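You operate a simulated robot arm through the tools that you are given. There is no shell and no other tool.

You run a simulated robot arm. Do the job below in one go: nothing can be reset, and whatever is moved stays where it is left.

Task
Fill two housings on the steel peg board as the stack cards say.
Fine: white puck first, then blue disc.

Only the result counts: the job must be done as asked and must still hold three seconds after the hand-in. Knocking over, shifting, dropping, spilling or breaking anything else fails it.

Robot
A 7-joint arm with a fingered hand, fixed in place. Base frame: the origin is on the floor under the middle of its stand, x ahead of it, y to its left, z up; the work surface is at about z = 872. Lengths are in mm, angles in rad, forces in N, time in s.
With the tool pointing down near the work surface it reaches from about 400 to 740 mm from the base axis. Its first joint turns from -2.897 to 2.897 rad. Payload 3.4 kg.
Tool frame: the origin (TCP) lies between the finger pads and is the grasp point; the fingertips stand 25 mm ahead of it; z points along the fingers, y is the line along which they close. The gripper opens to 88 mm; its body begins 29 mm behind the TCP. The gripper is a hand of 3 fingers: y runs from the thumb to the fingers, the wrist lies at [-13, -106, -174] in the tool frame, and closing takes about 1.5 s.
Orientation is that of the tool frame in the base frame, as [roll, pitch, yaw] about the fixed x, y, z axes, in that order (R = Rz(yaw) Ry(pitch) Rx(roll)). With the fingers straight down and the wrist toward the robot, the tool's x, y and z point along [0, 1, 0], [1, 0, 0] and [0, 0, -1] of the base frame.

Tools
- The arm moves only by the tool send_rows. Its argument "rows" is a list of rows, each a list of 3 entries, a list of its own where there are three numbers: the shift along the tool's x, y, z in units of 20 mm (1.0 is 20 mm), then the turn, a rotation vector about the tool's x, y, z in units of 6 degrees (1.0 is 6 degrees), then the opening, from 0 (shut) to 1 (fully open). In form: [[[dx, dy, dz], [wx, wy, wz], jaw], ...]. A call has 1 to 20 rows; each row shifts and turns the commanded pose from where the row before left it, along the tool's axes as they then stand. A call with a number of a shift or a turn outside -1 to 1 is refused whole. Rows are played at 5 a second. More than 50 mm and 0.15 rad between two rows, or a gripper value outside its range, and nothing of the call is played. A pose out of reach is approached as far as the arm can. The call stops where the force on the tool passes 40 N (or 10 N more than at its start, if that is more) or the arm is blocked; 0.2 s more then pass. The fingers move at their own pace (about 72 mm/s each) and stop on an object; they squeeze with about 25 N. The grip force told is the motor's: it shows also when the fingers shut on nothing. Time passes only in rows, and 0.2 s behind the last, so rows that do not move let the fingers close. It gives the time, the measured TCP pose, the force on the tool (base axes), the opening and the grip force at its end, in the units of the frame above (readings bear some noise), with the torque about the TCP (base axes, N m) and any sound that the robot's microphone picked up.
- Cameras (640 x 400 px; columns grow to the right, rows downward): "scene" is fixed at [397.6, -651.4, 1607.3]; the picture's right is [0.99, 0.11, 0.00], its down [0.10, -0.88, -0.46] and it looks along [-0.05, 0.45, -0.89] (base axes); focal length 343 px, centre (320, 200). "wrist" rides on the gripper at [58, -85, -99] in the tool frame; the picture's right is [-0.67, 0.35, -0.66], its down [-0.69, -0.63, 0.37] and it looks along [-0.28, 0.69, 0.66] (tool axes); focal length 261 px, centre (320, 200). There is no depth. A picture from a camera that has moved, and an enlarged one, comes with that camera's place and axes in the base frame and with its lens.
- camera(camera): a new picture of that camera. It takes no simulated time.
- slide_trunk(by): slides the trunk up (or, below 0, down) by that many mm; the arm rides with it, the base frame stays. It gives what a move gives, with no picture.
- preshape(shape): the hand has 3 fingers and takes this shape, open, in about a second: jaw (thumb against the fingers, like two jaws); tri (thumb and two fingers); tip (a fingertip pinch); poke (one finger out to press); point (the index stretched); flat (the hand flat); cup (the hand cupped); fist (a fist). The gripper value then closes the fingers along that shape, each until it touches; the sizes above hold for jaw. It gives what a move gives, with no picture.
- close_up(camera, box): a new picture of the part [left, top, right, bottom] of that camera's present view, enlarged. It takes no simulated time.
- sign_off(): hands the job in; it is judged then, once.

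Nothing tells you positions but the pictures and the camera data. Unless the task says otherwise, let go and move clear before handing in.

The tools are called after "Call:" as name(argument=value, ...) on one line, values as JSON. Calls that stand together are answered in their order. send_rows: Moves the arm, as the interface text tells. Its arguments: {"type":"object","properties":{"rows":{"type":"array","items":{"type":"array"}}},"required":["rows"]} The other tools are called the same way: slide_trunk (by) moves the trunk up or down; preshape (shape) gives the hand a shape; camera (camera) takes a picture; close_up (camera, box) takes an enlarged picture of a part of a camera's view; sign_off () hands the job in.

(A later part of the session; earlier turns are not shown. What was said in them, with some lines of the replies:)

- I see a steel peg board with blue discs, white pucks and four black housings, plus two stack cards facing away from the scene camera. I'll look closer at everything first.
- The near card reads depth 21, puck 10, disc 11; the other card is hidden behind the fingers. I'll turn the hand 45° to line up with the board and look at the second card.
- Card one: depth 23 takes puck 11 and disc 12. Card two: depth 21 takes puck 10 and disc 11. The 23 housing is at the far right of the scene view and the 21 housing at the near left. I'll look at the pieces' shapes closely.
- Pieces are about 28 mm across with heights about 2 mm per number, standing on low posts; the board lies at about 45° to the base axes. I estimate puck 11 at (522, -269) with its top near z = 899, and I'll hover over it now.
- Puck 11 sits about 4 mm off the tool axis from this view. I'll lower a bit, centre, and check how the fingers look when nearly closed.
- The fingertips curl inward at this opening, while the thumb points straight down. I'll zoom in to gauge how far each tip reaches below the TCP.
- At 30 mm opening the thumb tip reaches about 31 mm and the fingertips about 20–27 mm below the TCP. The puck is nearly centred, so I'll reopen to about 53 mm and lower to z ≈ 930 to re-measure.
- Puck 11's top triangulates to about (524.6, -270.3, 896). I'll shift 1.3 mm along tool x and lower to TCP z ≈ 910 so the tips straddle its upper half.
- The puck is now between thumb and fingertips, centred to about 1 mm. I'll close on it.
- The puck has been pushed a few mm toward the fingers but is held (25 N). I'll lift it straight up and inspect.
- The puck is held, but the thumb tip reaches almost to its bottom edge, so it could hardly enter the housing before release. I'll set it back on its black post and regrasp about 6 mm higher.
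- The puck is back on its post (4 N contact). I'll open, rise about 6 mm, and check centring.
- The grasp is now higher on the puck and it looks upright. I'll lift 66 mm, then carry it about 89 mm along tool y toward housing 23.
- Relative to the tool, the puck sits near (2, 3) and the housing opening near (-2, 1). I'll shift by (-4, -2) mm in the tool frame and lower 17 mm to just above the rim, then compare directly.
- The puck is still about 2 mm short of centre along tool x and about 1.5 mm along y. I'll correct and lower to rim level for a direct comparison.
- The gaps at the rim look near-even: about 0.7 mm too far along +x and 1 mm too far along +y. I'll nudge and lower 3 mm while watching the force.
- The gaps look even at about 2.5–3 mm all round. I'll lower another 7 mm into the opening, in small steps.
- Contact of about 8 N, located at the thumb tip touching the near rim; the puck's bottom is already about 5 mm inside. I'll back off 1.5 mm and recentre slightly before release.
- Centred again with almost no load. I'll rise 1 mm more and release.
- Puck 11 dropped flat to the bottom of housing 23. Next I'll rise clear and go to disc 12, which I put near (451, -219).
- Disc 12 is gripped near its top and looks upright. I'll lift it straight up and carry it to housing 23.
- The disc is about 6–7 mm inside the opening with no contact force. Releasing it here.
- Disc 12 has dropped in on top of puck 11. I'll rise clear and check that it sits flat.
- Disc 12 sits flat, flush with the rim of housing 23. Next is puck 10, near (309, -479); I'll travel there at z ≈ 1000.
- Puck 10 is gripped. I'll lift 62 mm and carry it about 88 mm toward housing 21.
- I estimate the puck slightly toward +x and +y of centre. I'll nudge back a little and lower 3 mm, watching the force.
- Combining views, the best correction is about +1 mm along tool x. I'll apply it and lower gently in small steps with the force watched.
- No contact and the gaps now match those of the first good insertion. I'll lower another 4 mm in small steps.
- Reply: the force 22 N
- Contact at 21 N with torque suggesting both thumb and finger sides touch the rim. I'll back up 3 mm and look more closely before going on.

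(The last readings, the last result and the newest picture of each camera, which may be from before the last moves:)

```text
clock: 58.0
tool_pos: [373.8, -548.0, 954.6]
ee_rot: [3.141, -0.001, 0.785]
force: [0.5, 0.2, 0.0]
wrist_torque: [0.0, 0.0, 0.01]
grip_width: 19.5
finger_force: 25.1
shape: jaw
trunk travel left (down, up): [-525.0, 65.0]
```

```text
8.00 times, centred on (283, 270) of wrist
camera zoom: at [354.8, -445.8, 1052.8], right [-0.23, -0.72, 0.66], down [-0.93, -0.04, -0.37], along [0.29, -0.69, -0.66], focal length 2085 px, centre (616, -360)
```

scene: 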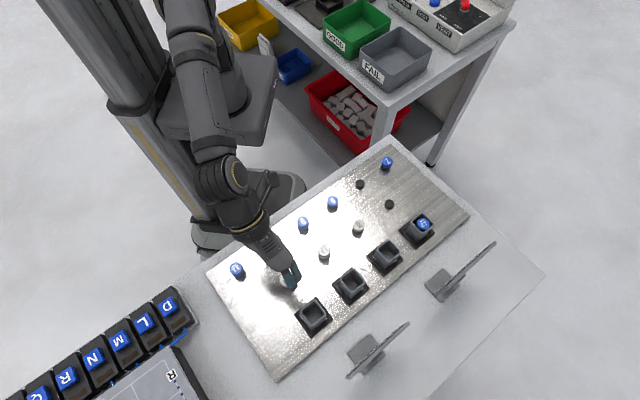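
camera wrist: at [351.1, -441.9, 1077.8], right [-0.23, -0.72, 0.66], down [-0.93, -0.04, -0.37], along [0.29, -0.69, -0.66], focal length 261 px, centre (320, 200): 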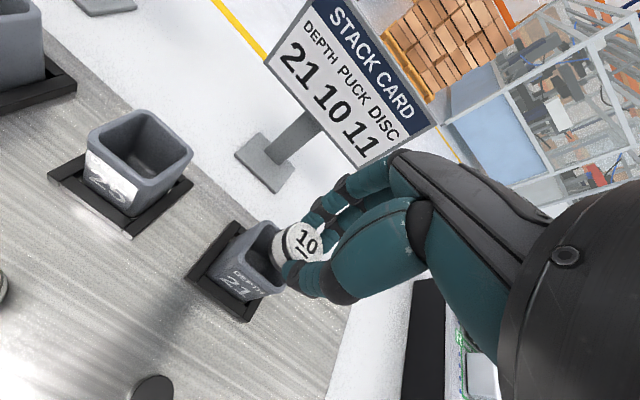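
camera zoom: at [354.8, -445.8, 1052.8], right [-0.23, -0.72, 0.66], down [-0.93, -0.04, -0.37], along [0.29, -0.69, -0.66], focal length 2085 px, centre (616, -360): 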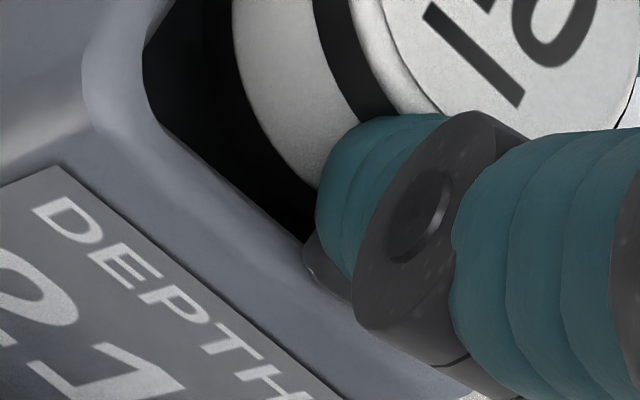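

Call:
close_up(camera="scene", box=[322, 260, 378, 310])

Call:
close_up(camera="scene", box=[357, 233, 413, 283])

Call:
close_up(camera="scene", box=[390, 205, 446, 255])

Call:
camera(camera="wrist")

```text
8.00 times, centred on (350, 285) of scene
camera zoom: at [397.6, -651.4, 1607.3], right [0.99, 0.11, 0.0], down [0.1, -0.88, -0.46], along [-0.05, 0.45, -0.89], focal length 2743 px, centre (80, -480)
```

zoom: 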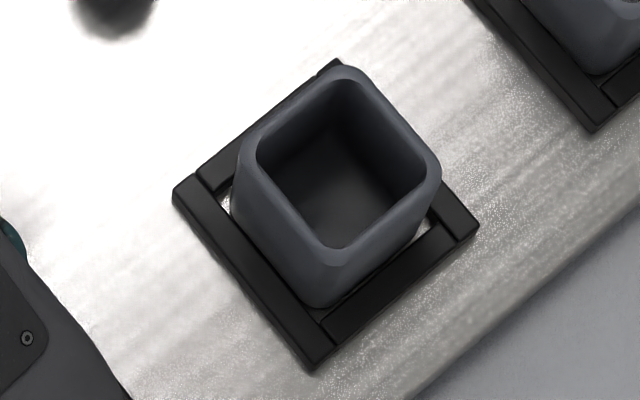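

```text
8.00 times, centred on (385, 258) of scene
camera zoom: at [397.6, -651.4, 1607.3], right [0.99, 0.11, 0.0], down [0.1, -0.88, -0.46], along [-0.05, 0.45, -0.89], focal length 2743 px, centre (-200, -264)
```

zoom: 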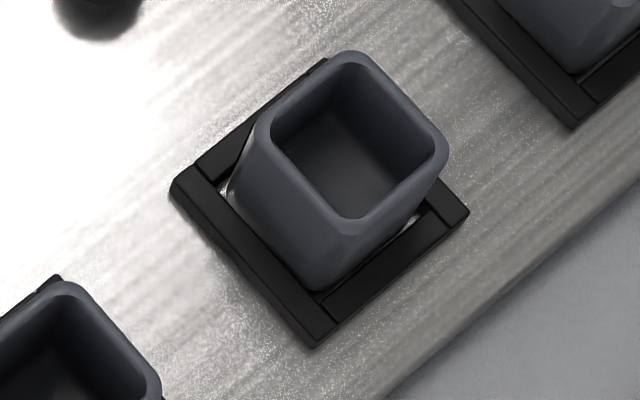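

```text
8.00 times, centred on (418, 230) of scene
camera zoom: at [397.6, -651.4, 1607.3], right [0.99, 0.11, 0.0], down [0.1, -0.88, -0.46], along [-0.05, 0.45, -0.89], focal length 2743 px, centre (-464, -40)
```

zoom: 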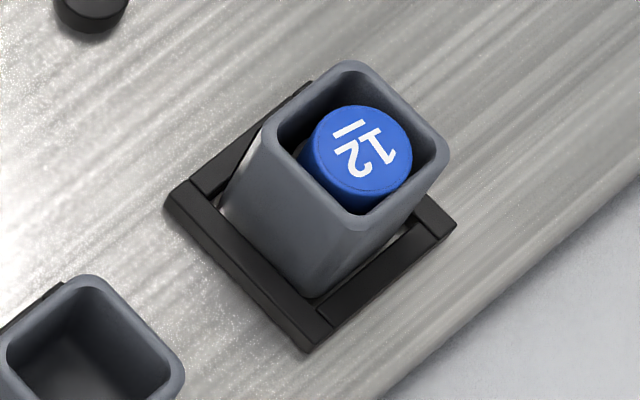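

```text
taken
camera wrist: at [354.8, -445.8, 1052.8], right [-0.23, -0.72, 0.66], down [-0.93, -0.04, -0.37], along [0.29, -0.69, -0.66], focal length 261 px, centre (320, 200)
```

wrist: 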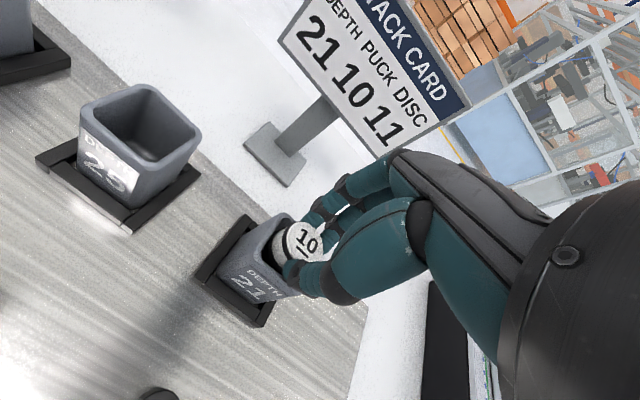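

Housings 19, 23 and 25 all measure the same rim height, so the contact at this height was the thumb and fingers on the rim, as before; puck 10 is already about 4–5 mm inside. I'll release it now.

Call:
send_rows(rows=[[[0, 0, 0], [0, 0, 0], 0.25], [[0, 0, 0], [0, 0, 0], 0.4], [[0, 0, 0], [0, 0, 0], 0.6], [[0, 0, 0], [0, 0, 0], 0.6], [[0, 0, 0], [0, 0, 0], 0.6]])

Call:
close_up(camera="wrist", box=[235, 200, 355, 320])

Call:
close_up(camera="scene", box=[285, 285, 345, 345])

```text
clock: 59.2
tool_pos: [373.2, -548.4, 955.7]
ee_rot: [3.141, 0.001, 0.784]
force: [-0.4, -0.1, 0.1]
wrist_torque: [0.01, -0.01, 0.03]
grip_width: 52.2
finger_force: 0.1
shape: jaw
trunk travel left (down, up): [-525.0, 65.0]
```

```text
3.33 times, centred on (295, 260) of wrist
camera zoom: at [354.7, -446.0, 1053.5], right [-0.23, -0.72, 0.66], down [-0.93, -0.04, -0.37], along [0.29, -0.69, -0.66], focal length 869 px, centre (403, 0)
```

zoom: 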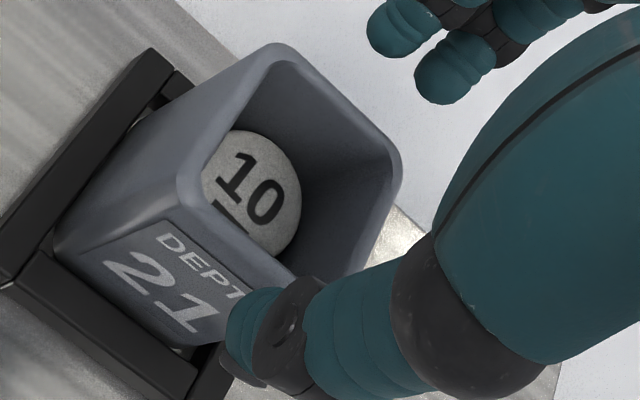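

```text
6.67 times, centred on (315, 315) of scene
camera zoom: at [397.6, -651.4, 1607.3], right [0.99, 0.11, 0.0], down [0.1, -0.88, -0.46], along [-0.05, 0.45, -0.89], focal length 2286 px, centre (353, -567)
```

zoom: 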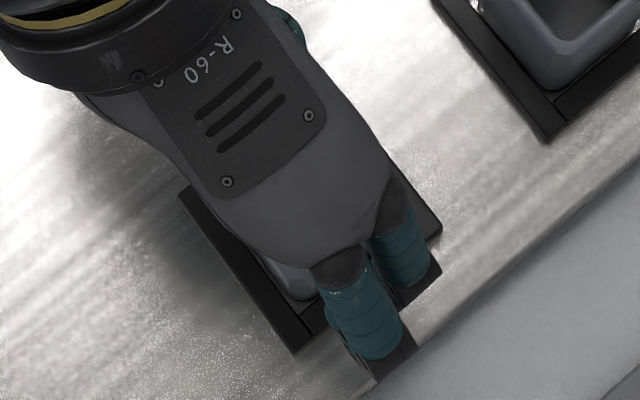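

Puck 10 is flat at the bottom of housing 21. I'll rise clear and travel to disc 11, which I put near (203, -469).

Call:
send_rows(rows=[[[0, 0, -0.75], [0, 0, 0], 0.6], [[0, 0, -0.75], [0, 0, 0], 0.6], [[0, 0, -0.75], [0, 0, 0], 0.6], [[-0.372, -0.986, 0], [0, 0, 0], 0.6], [[-0.372, -0.986, 0], [0, 0, 0], 0.6], [[-0.372, -0.986, 0], [0, 0, 0], 0.6], [[-0.372, -0.986, 0], [0, 0, 0], 0.6], [[-0.372, -0.986, 0], [0, 0, 0], 0.6], [[-0.372, -0.986, 0], [0, 0, 0], 0.6], [[-0.372, -0.986, 0], [0, 0, 0], 0.6], [[-0.372, -0.986, 0], [0, 0, 0], 0.6], [[-0.372, -0.986, 0], [0, 0, 0], 0.6], [[0, 0, 0], [0, 0, 0], 0.6], [[0, 0, 0], [0, 0, 0], 0.6]])

Call:
camera(camera="wrist")

Call:
camera(camera="scene")

Call:
close_up(camera="scene", box=[290, 290, 340, 340])

```text
clock: 62.2
tool_pos: [200.1, -470.5, 1001.7]
ee_rot: [-3.141, 0.0, 0.786]
force: [-0.3, 0.3, -0.2]
wrist_torque: [0.03, 0.0, -0.03]
grip_width: 52.6
finger_force: 0.1
shape: jaw
trunk travel left (down, up): [-525.0, 65.0]
```

```text
taken
camera wrist: at [182.0, -367.9, 1099.9], right [-0.23, -0.72, 0.66], down [-0.93, -0.04, -0.37], along [0.29, -0.69, -0.66], focal length 261 px, centre (320, 200)
```

wrist: 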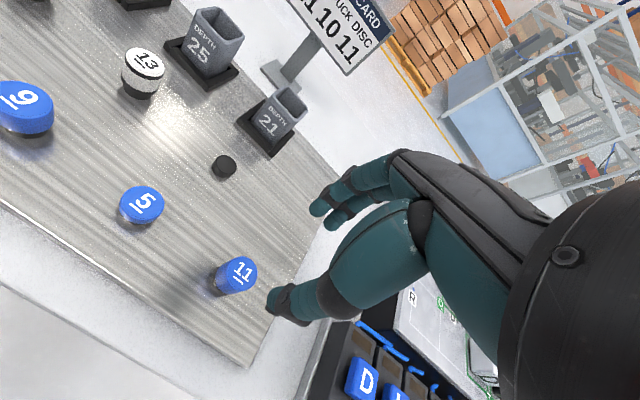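

```text
taken
```

scene: 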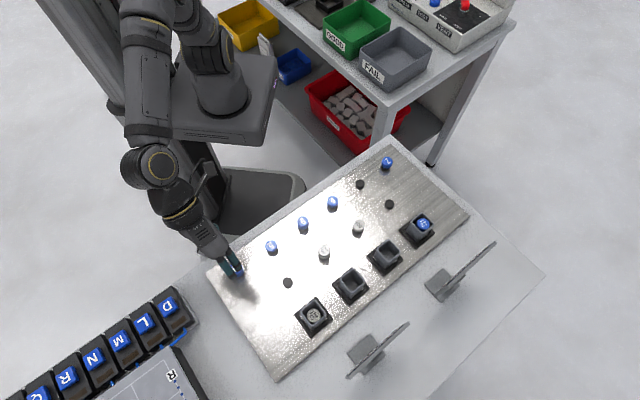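

```text
8.00 times, centred on (315, 315) of scene
camera zoom: at [397.6, -651.4, 1607.3], right [0.99, 0.11, 0.0], down [0.1, -0.88, -0.46], along [-0.05, 0.45, -0.89], focal length 2743 px, centre (360, -720)
```

zoom: 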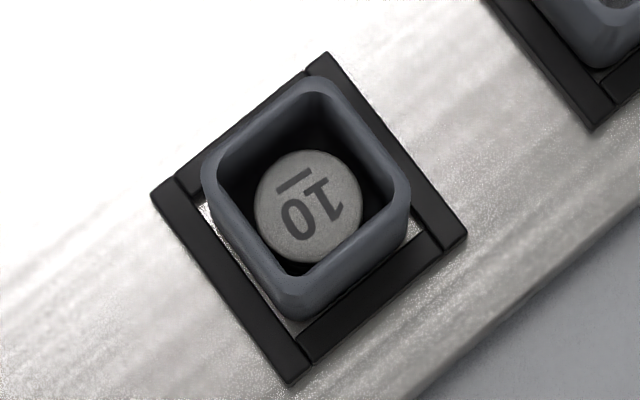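

Call:
close_up(camera="wrist", box=[195, 240, 291, 310])

```text
5.71 times, centred on (243, 275) of wrist
camera zoom: at [182.0, -367.9, 1099.9], right [-0.23, -0.72, 0.66], down [-0.93, -0.04, -0.37], along [0.29, -0.69, -0.66], focal length 1489 px, centre (760, -229)
```

zoom: 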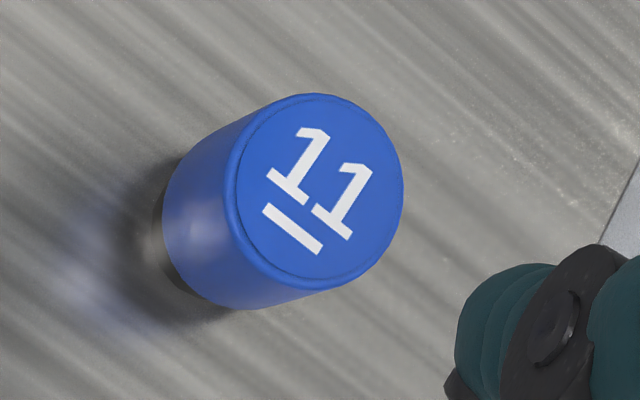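

Call:
send_rows(rows=[[[-0.03, 0.01, 0.87], [0, 0, 0], 0.6], [[-0.03, 0.01, 0.87], [0, 0, 0], 0.6], [[0, 0, 0.87], [0, 0, 0], 0.6], [[0, 0, 0.87], [0, 0, 0], 0.6], [[0, 0, 0], [0, 0, 0], 0.6], [[0, 0, 0], [0, 0, 0], 0.6]])

Call:
close_up(camera="wrist", box=[240, 190, 350, 310])

Call:
close_up(camera="scene", box=[190, 240, 270, 300])

```text
clock: 63.6
tool_pos: [199.3, -471.8, 930.4]
ee_rot: [3.14, -0.001, 0.785]
force: [0.1, 0.2, 0.0]
wrist_torque: [0.02, 0.0, 0.02]
grip_width: 52.5
finger_force: 0.2
shape: jaw
trunk travel left (down, up): [-525.0, 65.0]
```

```text
3.33 times, centred on (295, 250) of wrist
camera zoom: at [180.6, -368.8, 1028.3], right [-0.23, -0.72, 0.66], down [-0.93, -0.04, -0.37], along [0.29, -0.69, -0.66], focal length 869 px, centre (403, 33)
```

zoom: 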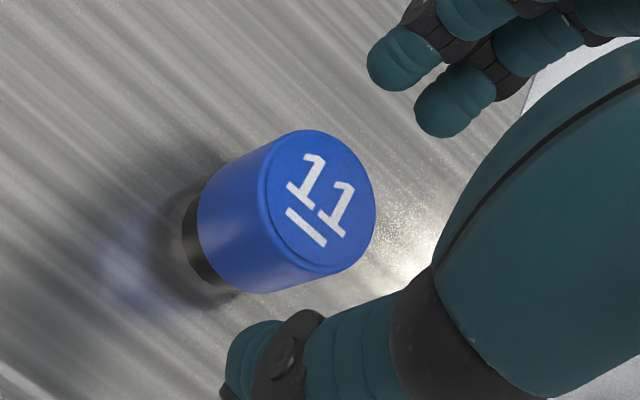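

```text
6.67 times, centred on (230, 270) of scene
camera zoom: at [397.6, -651.4, 1607.3], right [0.99, 0.11, 0.0], down [0.1, -0.88, -0.46], along [-0.05, 0.45, -0.89], focal length 2286 px, centre (920, -267)
```

zoom: 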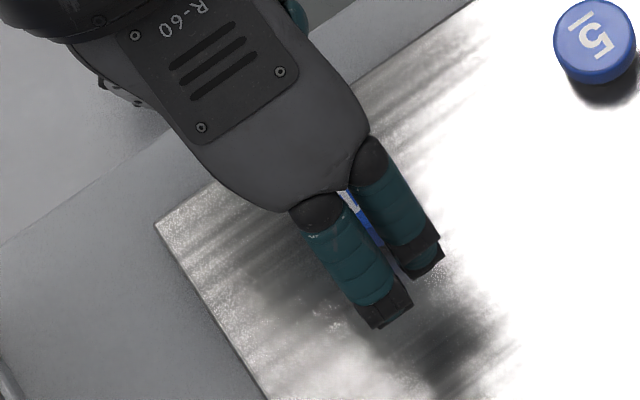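

Call:
send_rows(rows=[[[0, 0.01, 0.3], [0, 0, 0], 0.55], [[0, 0, 0.29], [0, 0, 0], 0.55], [[0, 0, 0], [0, 0, 0], 0.55], [[0, 0, 0], [0, 0, 0], 0.55]])

Call:
close_up(camera="wrist", box=[240, 190, 350, 310])

```text
clock: 64.6
tool_pos: [199.2, -471.1, 917.9]
ee_rot: [3.141, 0.0, 0.785]
force: [0.2, -1.0, 0.0]
wrist_torque: [0.01, -0.01, -0.01]
grip_width: 49.0
finger_force: 0.1
shape: jaw
trunk travel left (down, up): [-525.0, 65.0]
```

```text
3.33 times, centred on (295, 250) of wrist
camera zoom: at [180.8, -369.2, 1016.4], right [-0.23, -0.72, 0.66], down [-0.93, -0.04, -0.37], along [0.29, -0.69, -0.66], focal length 869 px, centre (403, 33)
```

zoom: 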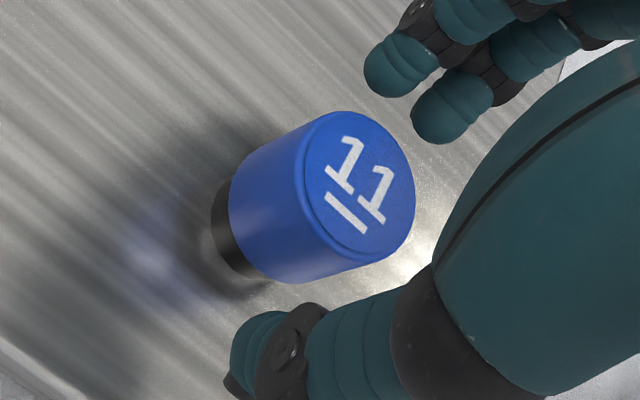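

Call:
send_rows(rows=[[[0, 0, 0], [0, 0, 0], 0.4], [[0, 0, 0], [0, 0, 0], 0.25], [[0, 0, 0], [0, 0, 0], 0.1], [[0, 0, 0], [0, 0, 0], 0.1], [[0, 0, 0], [0, 0, 0], 0.1], [[0, 0, 0], [0, 0, 0], 0.1]])

Call:
close_up(camera="wrist", box=[250, 200, 350, 300])

```text
clock: 66.0
tool_pos: [199.4, -471.9, 919.3]
ee_rot: [-3.14, 0.002, 0.786]
force: [0.2, 0.4, 0.5]
wrist_torque: [0.0, -0.01, 0.01]
grip_width: 19.1
finger_force: 24.5
shape: jaw
trunk travel left (down, up): [-525.0, 65.0]
```

```text
4.00 times, centred on (300, 250) of wrist
camera zoom: at [180.7, -369.3, 1016.5], right [-0.23, -0.72, 0.66], down [-0.93, -0.04, -0.37], along [0.29, -0.69, -0.66], focal length 1043 px, centre (400, 0)
```

zoom: 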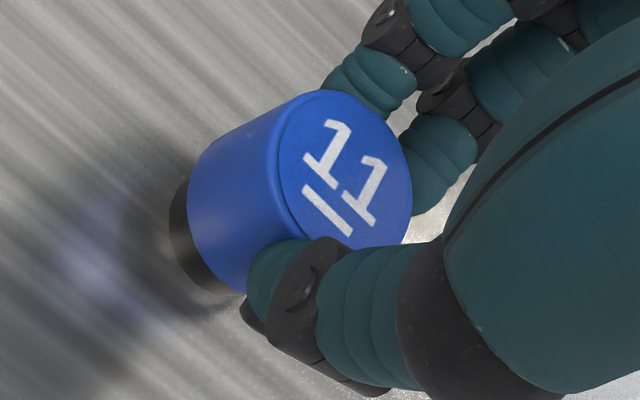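

Disc 11 is gripped the same way as the others. I'll lift and carry it to the pose where puck 10 was released.

Call:
send_rows(rows=[[[0, 0, -0.3], [0, 0, 0], 0.1], [[0, 0, -0.6], [0, 0, 0], 0.1], [[0, 0, -0.9], [0, 0, 0], 0.1], [[0, 0, -0.9], [0, 0, 0], 0.1], [[0, 0, -0.9], [0, 0, 0], 0.1], [[0.382, 0.984, 0], [0, 0, 0], 0.1], [[0.382, 0.984, 0], [0, 0, 0], 0.1], [[0.382, 0.984, 0], [0, 0, 0], 0.1], [[0.382, 0.984, 0], [0, 0, 0], 0.1], [[0.382, 0.984, 0], [0, 0, 0], 0.1], [[0.382, 0.984, 0], [0, 0, 0], 0.1], [[0.382, 0.984, 0], [0, 0, 0], 0.1], [[0.382, 0.984, 0], [0, 0, 0], 0.1], [[0.382, 0.984, 0], [0, 0, 0], 0.1], [[0, 0, 0], [0, 0, 0], 0.1], [[0, 0, 0], [0, 0, 0], 0.1]])

Call:
close_up(camera="wrist", box=[225, 190, 345, 310])

Call:
camera(camera="scene")

```text
clock: 69.4
tool_pos: [373.1, -549.9, 993.1]
ee_rot: [3.141, 0.001, 0.785]
force: [1.0, 0.2, -0.9]
wrist_torque: [0.01, 0.0, 0.0]
grip_width: 19.6
finger_force: 25.3
shape: jaw
trunk travel left (down, up): [-525.0, 65.0]
```

```text
3.33 times, centred on (285, 250) of wrist
camera zoom: at [355.2, -447.1, 1089.7], right [-0.23, -0.72, 0.66], down [-0.93, -0.04, -0.37], along [0.29, -0.69, -0.66], focal length 869 px, centre (437, 33)
```

zoom: 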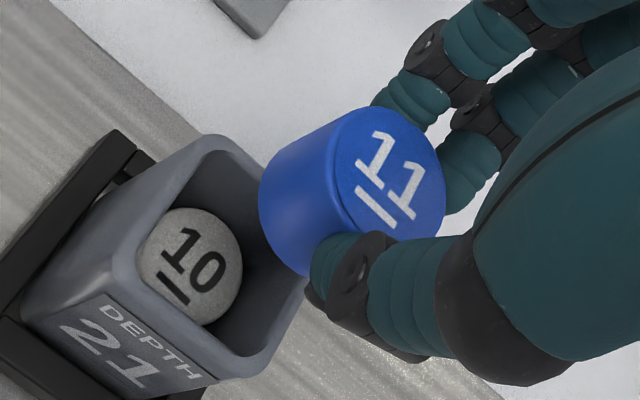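

```text
taken
```

scene: 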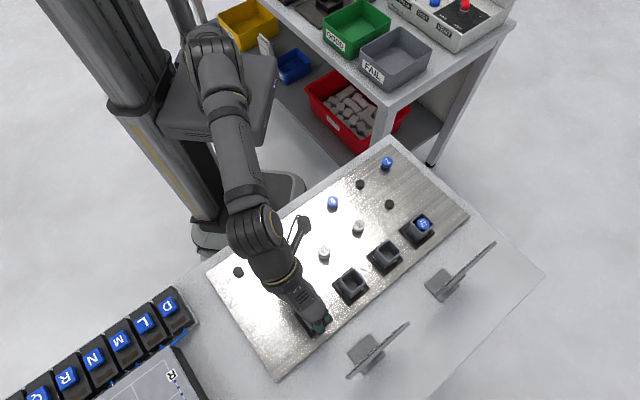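

Call:
send_rows(rows=[[[0.02, -0.055, 0.5], [0, 0, 0], 0.1], [[0, 0, 0.5], [0, 0, 0], 0.1], [[0, 0, 0.35], [0, 0, 0], 0.1], [[0, 0, 0], [0, 0, 0], 0.1], [[0, 0, 0], [0, 0, 0], 0.1]])

Call:
close_up(camera="wrist", box=[235, 205, 305, 285])

Call:
close_up(camera="wrist", box=[245, 205, 335, 295])

```text
clock: 70.6
tool_pos: [373.7, -545.9, 964.6]
ee_rot: [3.141, 0.001, 0.785]
force: [0.2, -0.2, -0.7]
wrist_torque: [-0.01, 0.02, 0.04]
grip_width: 19.1
finger_force: 24.8
shape: jaw
trunk travel left (down, up): [-525.0, 65.0]
```

```text
5.00 times, centred on (270, 245) of wrist
camera zoom: at [354.4, -445.0, 1062.5], right [-0.23, -0.72, 0.66], down [-0.93, -0.04, -0.37], along [0.29, -0.69, -0.66], focal length 1303 px, centre (570, -25)
```

zoom: 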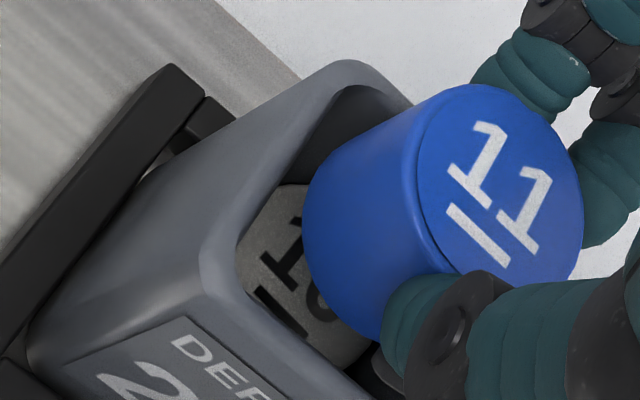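

```text
4.44 times, centred on (290, 250) of wrist
camera zoom: at [354.4, -445.0, 1062.5], right [-0.23, -0.72, 0.66], down [-0.93, -0.04, -0.37], along [0.29, -0.69, -0.66], focal length 1158 px, centre (453, -22)
```

zoom: 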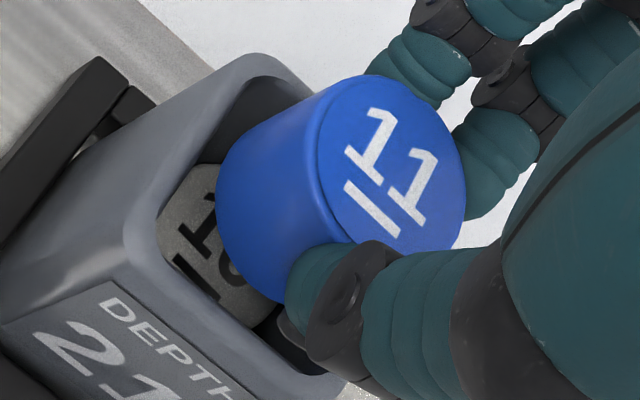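

Call:
send_rows(rows=[[[0, -0.055, 0.1], [0, 0, 0], 0.1], [[0, 0, 0.08], [0, 0, 0], 0.1], [[0, 0, 0], [0, 0, 0], 0.1], [[0, 0, 0], [0, 0, 0], 0.1]])

Call:
close_up(camera="wrist", box=[240, 205, 310, 285])

```text
clock: 71.6
tool_pos: [372.1, -548.2, 959.6]
ee_rot: [-3.142, -0.001, 0.786]
force: [0.4, -0.1, -0.6]
wrist_torque: [0.01, 0.03, 0.0]
grip_width: 19.1
finger_force: 24.7
shape: jaw
trunk travel left (down, up): [-525.0, 65.0]
```

```text
5.00 times, centred on (275, 245) of wrist
camera zoom: at [353.8, -444.9, 1058.6], right [-0.23, -0.72, 0.66], down [-0.93, -0.04, -0.37], along [0.29, -0.69, -0.66], focal length 1303 px, centre (545, -25)
```

zoom: 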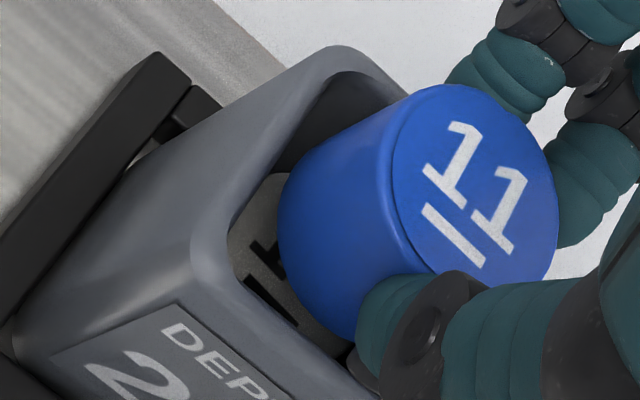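

Call:
send_rows(rows=[[[0, -0.06, 0.0], [0, 0, 0], 0.1], [[0, 0, 0.1], [0, 0, 0], 0.1], [[0, 0, 0], [0, 0, 0], 0.1], [[0, 0, 0], [0, 0, 0], 0.1]])

Call:
close_up(camera="wrist", box=[240, 205, 310, 285])

```text
clock: 72.6
tool_pos: [372.5, -546.1, 959.9]
ee_rot: [3.141, -0.001, 0.785]
force: [0.2, 0.4, -0.3]
wrist_torque: [0.01, 0.0, 0.0]
grip_width: 19.0
finger_force: 24.7
shape: jaw
trunk travel left (down, up): [-525.0, 65.0]
```

```text
5.00 times, centred on (275, 245) of wrist
camera zoom: at [354.0, -444.3, 1057.2], right [-0.23, -0.72, 0.66], down [-0.93, -0.04, -0.37], along [0.29, -0.69, -0.66], focal length 1303 px, centre (545, -25)
```

zoom: 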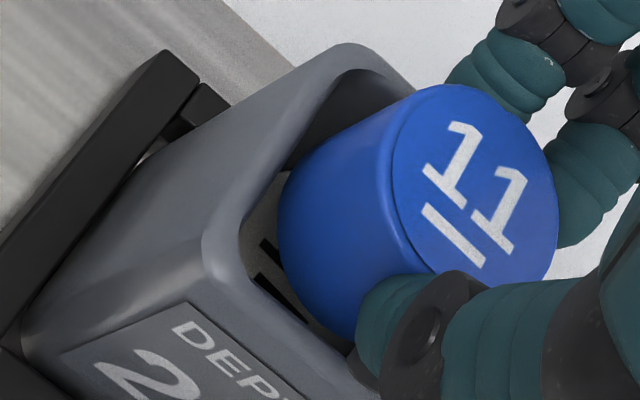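

Gaps now read about 2.9 and 3.2 mm, so the disc is well centred. I'll lower 3 mm more and check the force.

Call:
send_rows(rows=[[[0, 0, 0.08], [0, 0, 0], 0.1], [[0, 0, 0.06], [0, 0, 0], 0.1], [[0, 0, 0], [0, 0, 0], 0.1], [[0, 0, 0], [0, 0, 0], 0.1]])

Call:
close_up(camera="wrist", box=[240, 205, 320, 295])

```text
clock: 73.6
tool_pos: [372.3, -546.3, 955.7]
ee_rot: [-3.141, 0.0, 0.785]
force: [0.4, 0.0, -1.2]
wrist_torque: [-0.02, 0.03, 0.01]
grip_width: 18.8
finger_force: 24.4
shape: jaw
trunk travel left (down, up): [-525.0, 65.0]
```

```text
4.44 times, centred on (280, 250) of wrist
camera zoom: at [353.9, -444.0, 1053.8], right [-0.23, -0.72, 0.66], down [-0.93, -0.04, -0.37], along [0.29, -0.69, -0.66], focal length 1158 px, centre (498, -22)
```

zoom: 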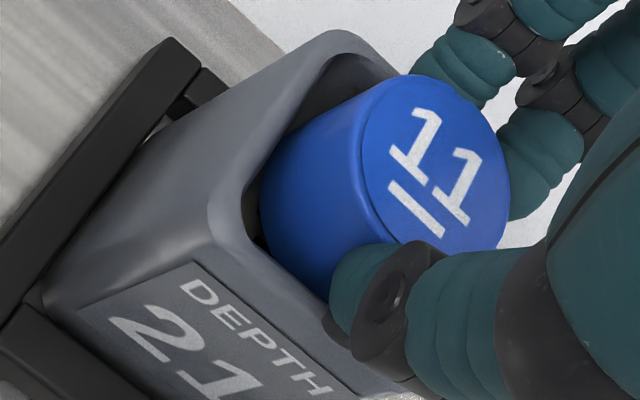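

Disc 11 is about 5–6 mm inside the opening with no contact force. Releasing it.

Call:
send_rows(rows=[[[0, 0, 0], [0, 0, 0], 0.25], [[0, 0, 0], [0, 0, 0], 0.4], [[0, 0, 0], [0, 0, 0], 0.6], [[0, 0, 0], [0, 0, 0], 0.6], [[0, 0, 0], [0, 0, 0], 0.6]])

Call:
close_up(camera="wrist", box=[235, 200, 355, 320])

```text
clock: 74.8
tool_pos: [372.0, -546.4, 955.3]
ee_rot: [-3.141, -0.001, 0.786]
force: [-0.3, -1.2, -0.5]
wrist_torque: [0.01, 0.05, 0.0]
grip_width: 52.4
finger_force: 0.0
shape: jaw
trunk travel left (down, up): [-525.0, 65.0]
```

```text
3.33 times, centred on (295, 260) of wrist
camera zoom: at [353.9, -444.0, 1053.8], right [-0.23, -0.72, 0.66], down [-0.93, -0.04, -0.37], along [0.29, -0.69, -0.66], focal length 869 px, centre (403, 0)
```

zoom: 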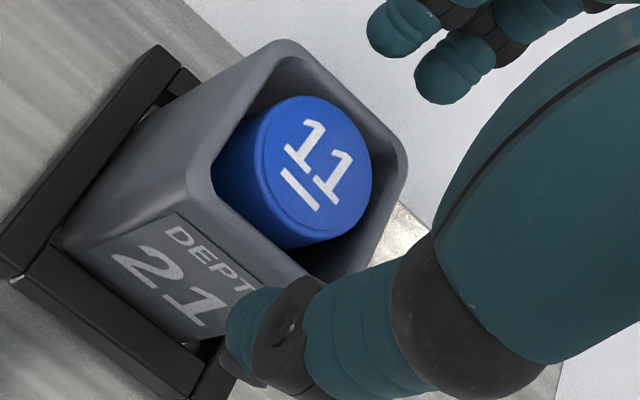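

Disc 11 dropped in on puck 10 and looks flat. I'll rise and move clear, then inspect both housings and the rest of the board.

Call:
send_rows(rows=[[[0, 0, -0.75], [0, 0, 0], 0.6], [[0, 0, -0.75], [0, 0, 0], 0.6], [[0, 0, -0.75], [0, 0, 0], 0.6], [[0, 0, -0.9], [0, 0, 0], 0.6], [[0, -0.9, -0.5], [0, 0, 0], 0.6], [[0, -0.95, -0.5], [0, 0, 0], 0.6], [[0, -0.95, -0.5], [0, 0, 0], 0.6], [[0, -0.95, 0], [0, 0, 0], 0.6], [[0, -0.95, 0], [0, 0, 0], 0.6], [[0, -0.95, 0], [0, 0, 0], 0.6], [[0, -0.95, 0], [0, 0, 0], 0.6], [[0, -0.95, 0], [0, 0, 0], 0.6], [[0, 0, 0], [0, 0, 0], 0.6]])

Call:
camera(camera="scene")

Call:
close_up(camera="scene", box=[285, 285, 345, 345])

Call:
close_up(camera="scene", box=[390, 200, 450, 260])

Call:
camera(camera="wrist")

```text
clock: 77.6
tool_pos: [266.7, -438.6, 1048.5]
ee_rot: [3.141, 0.002, 0.785]
force: [-0.2, -0.5, 0.0]
wrist_torque: [0.03, -0.01, 0.0]
grip_width: 52.4
finger_force: 0.0
shape: jaw
trunk travel left (down, up): [-525.0, 65.0]
```

```text
taken
```

scene: 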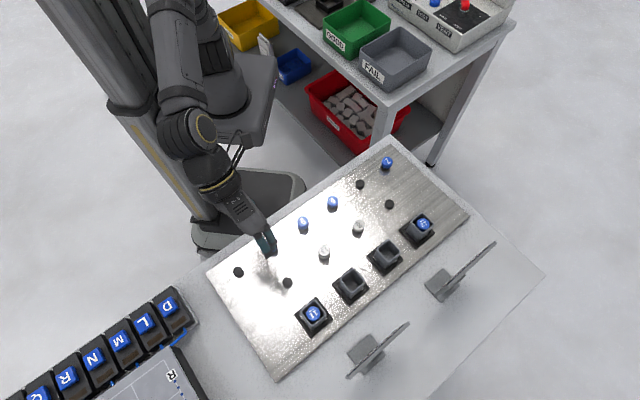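

```text
6.67 times, centred on (315, 315) of scene
camera zoom: at [397.6, -651.4, 1607.3], right [0.99, 0.11, 0.0], down [0.1, -0.88, -0.46], along [-0.05, 0.45, -0.89], focal length 2286 px, centre (353, -567)
```

zoom: 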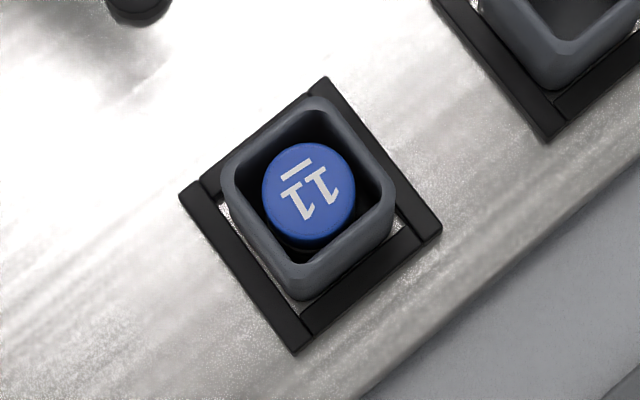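

```text
6.67 times, centred on (420, 230) of scene
camera zoom: at [397.6, -651.4, 1607.3], right [0.99, 0.11, 0.0], down [0.1, -0.88, -0.46], along [-0.05, 0.45, -0.89], focal length 2286 px, centre (-347, 0)
```

zoom: 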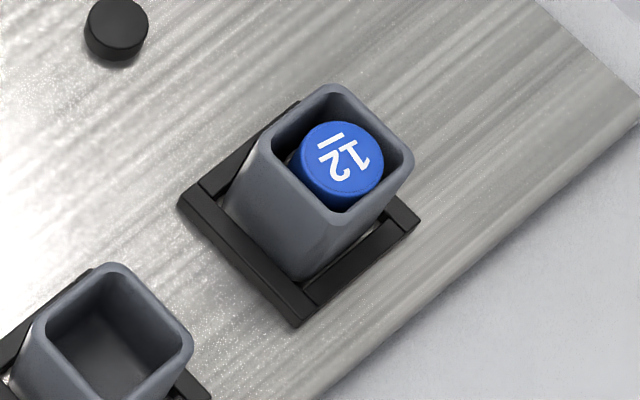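

```text
taken
camera wrist: at [247.2, -335.9, 1146.2], right [-0.23, -0.72, 0.66], down [-0.93, -0.04, -0.37], along [0.29, -0.69, -0.66], focal length 261 px, centre (320, 200)
```

wrist: 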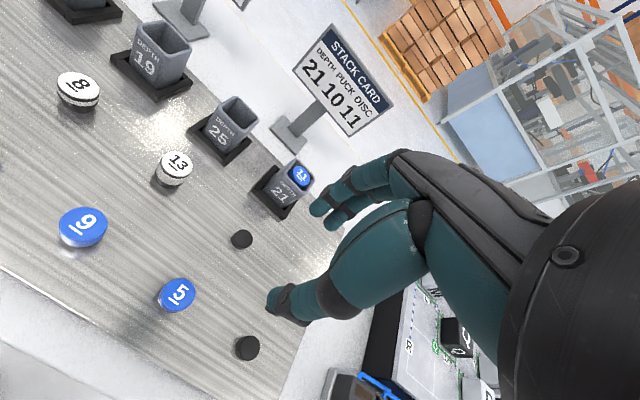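

Call:
close_up(camera="wrist", box=[245, 150, 325, 225])

Call:
close_up(camera="scene", box=[298, 298, 330, 330])

Call:
close_up(camera="scene", box=[404, 206, 436, 240])

```text
5.33 times, centred on (285, 188) of wrist
camera zoom: at [247.2, -335.9, 1146.2], right [-0.23, -0.72, 0.66], down [-0.93, -0.04, -0.37], along [0.29, -0.69, -0.66], focal length 1390 px, centre (507, 267)
```

zoom: 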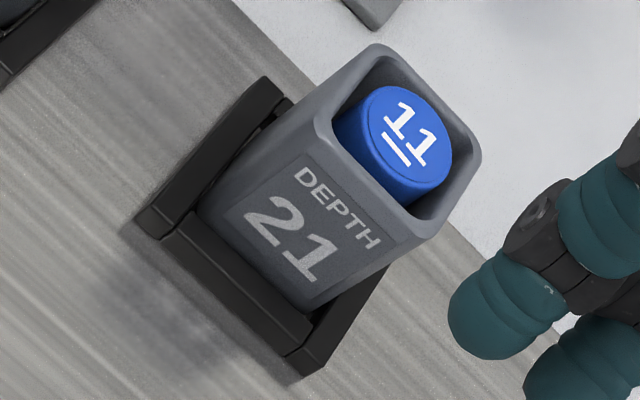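

```text
12.50 times, centred on (314, 314) of scene
camera zoom: at [397.6, -651.4, 1607.3], right [0.99, 0.11, 0.0], down [0.1, -0.88, -0.46], along [-0.05, 0.45, -0.89], focal length 4286 px, centre (395, -1225)
```

zoom: 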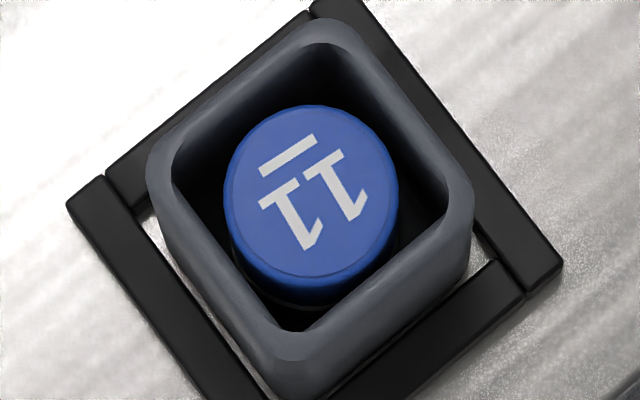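

```text
11.76 times, centred on (420, 223) of scene
camera zoom: at [397.6, -651.4, 1607.3], right [0.99, 0.11, 0.0], down [0.1, -0.88, -0.46], along [-0.05, 0.45, -0.89], focal length 4034 px, centre (-856, -71)
```

zoom: 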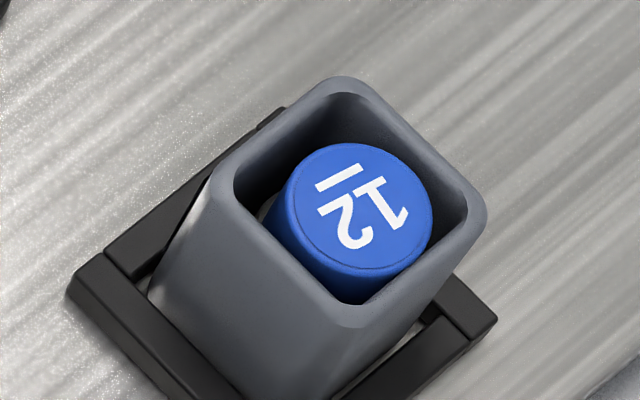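

Both housings look right: 23 holds puck 11 with disc 12 on top, and 21 holds puck 10 with disc 11 on top. All discs sit flat, nothing else has moved, and the hand is open and clear, so I'm handing in.

Call:
sign_off()

```text
The job is handed in.
```

I filled both housings as the stack cards say and handed the job in; no verdict came back.

- **Depth 23:** white puck 11 went in first, with blue disc 12 on top.
- **Depth 21:** white puck 10 went in first, with blue disc 11 on top.

In the last pictures both discs sat flat in their housings, and nothing else on the board appeared to have moved.

- **Regrasp:** I first gripped puck 11 too low, so I set it back on its post and picked it up again higher.
- **Rim contact:** The hand touched each rim once while lowering a puck (about 8 N at housing 23 and 22 N at housing 21). I backed off both times before letting go.

At hand-in the hand was open and clear of the board.
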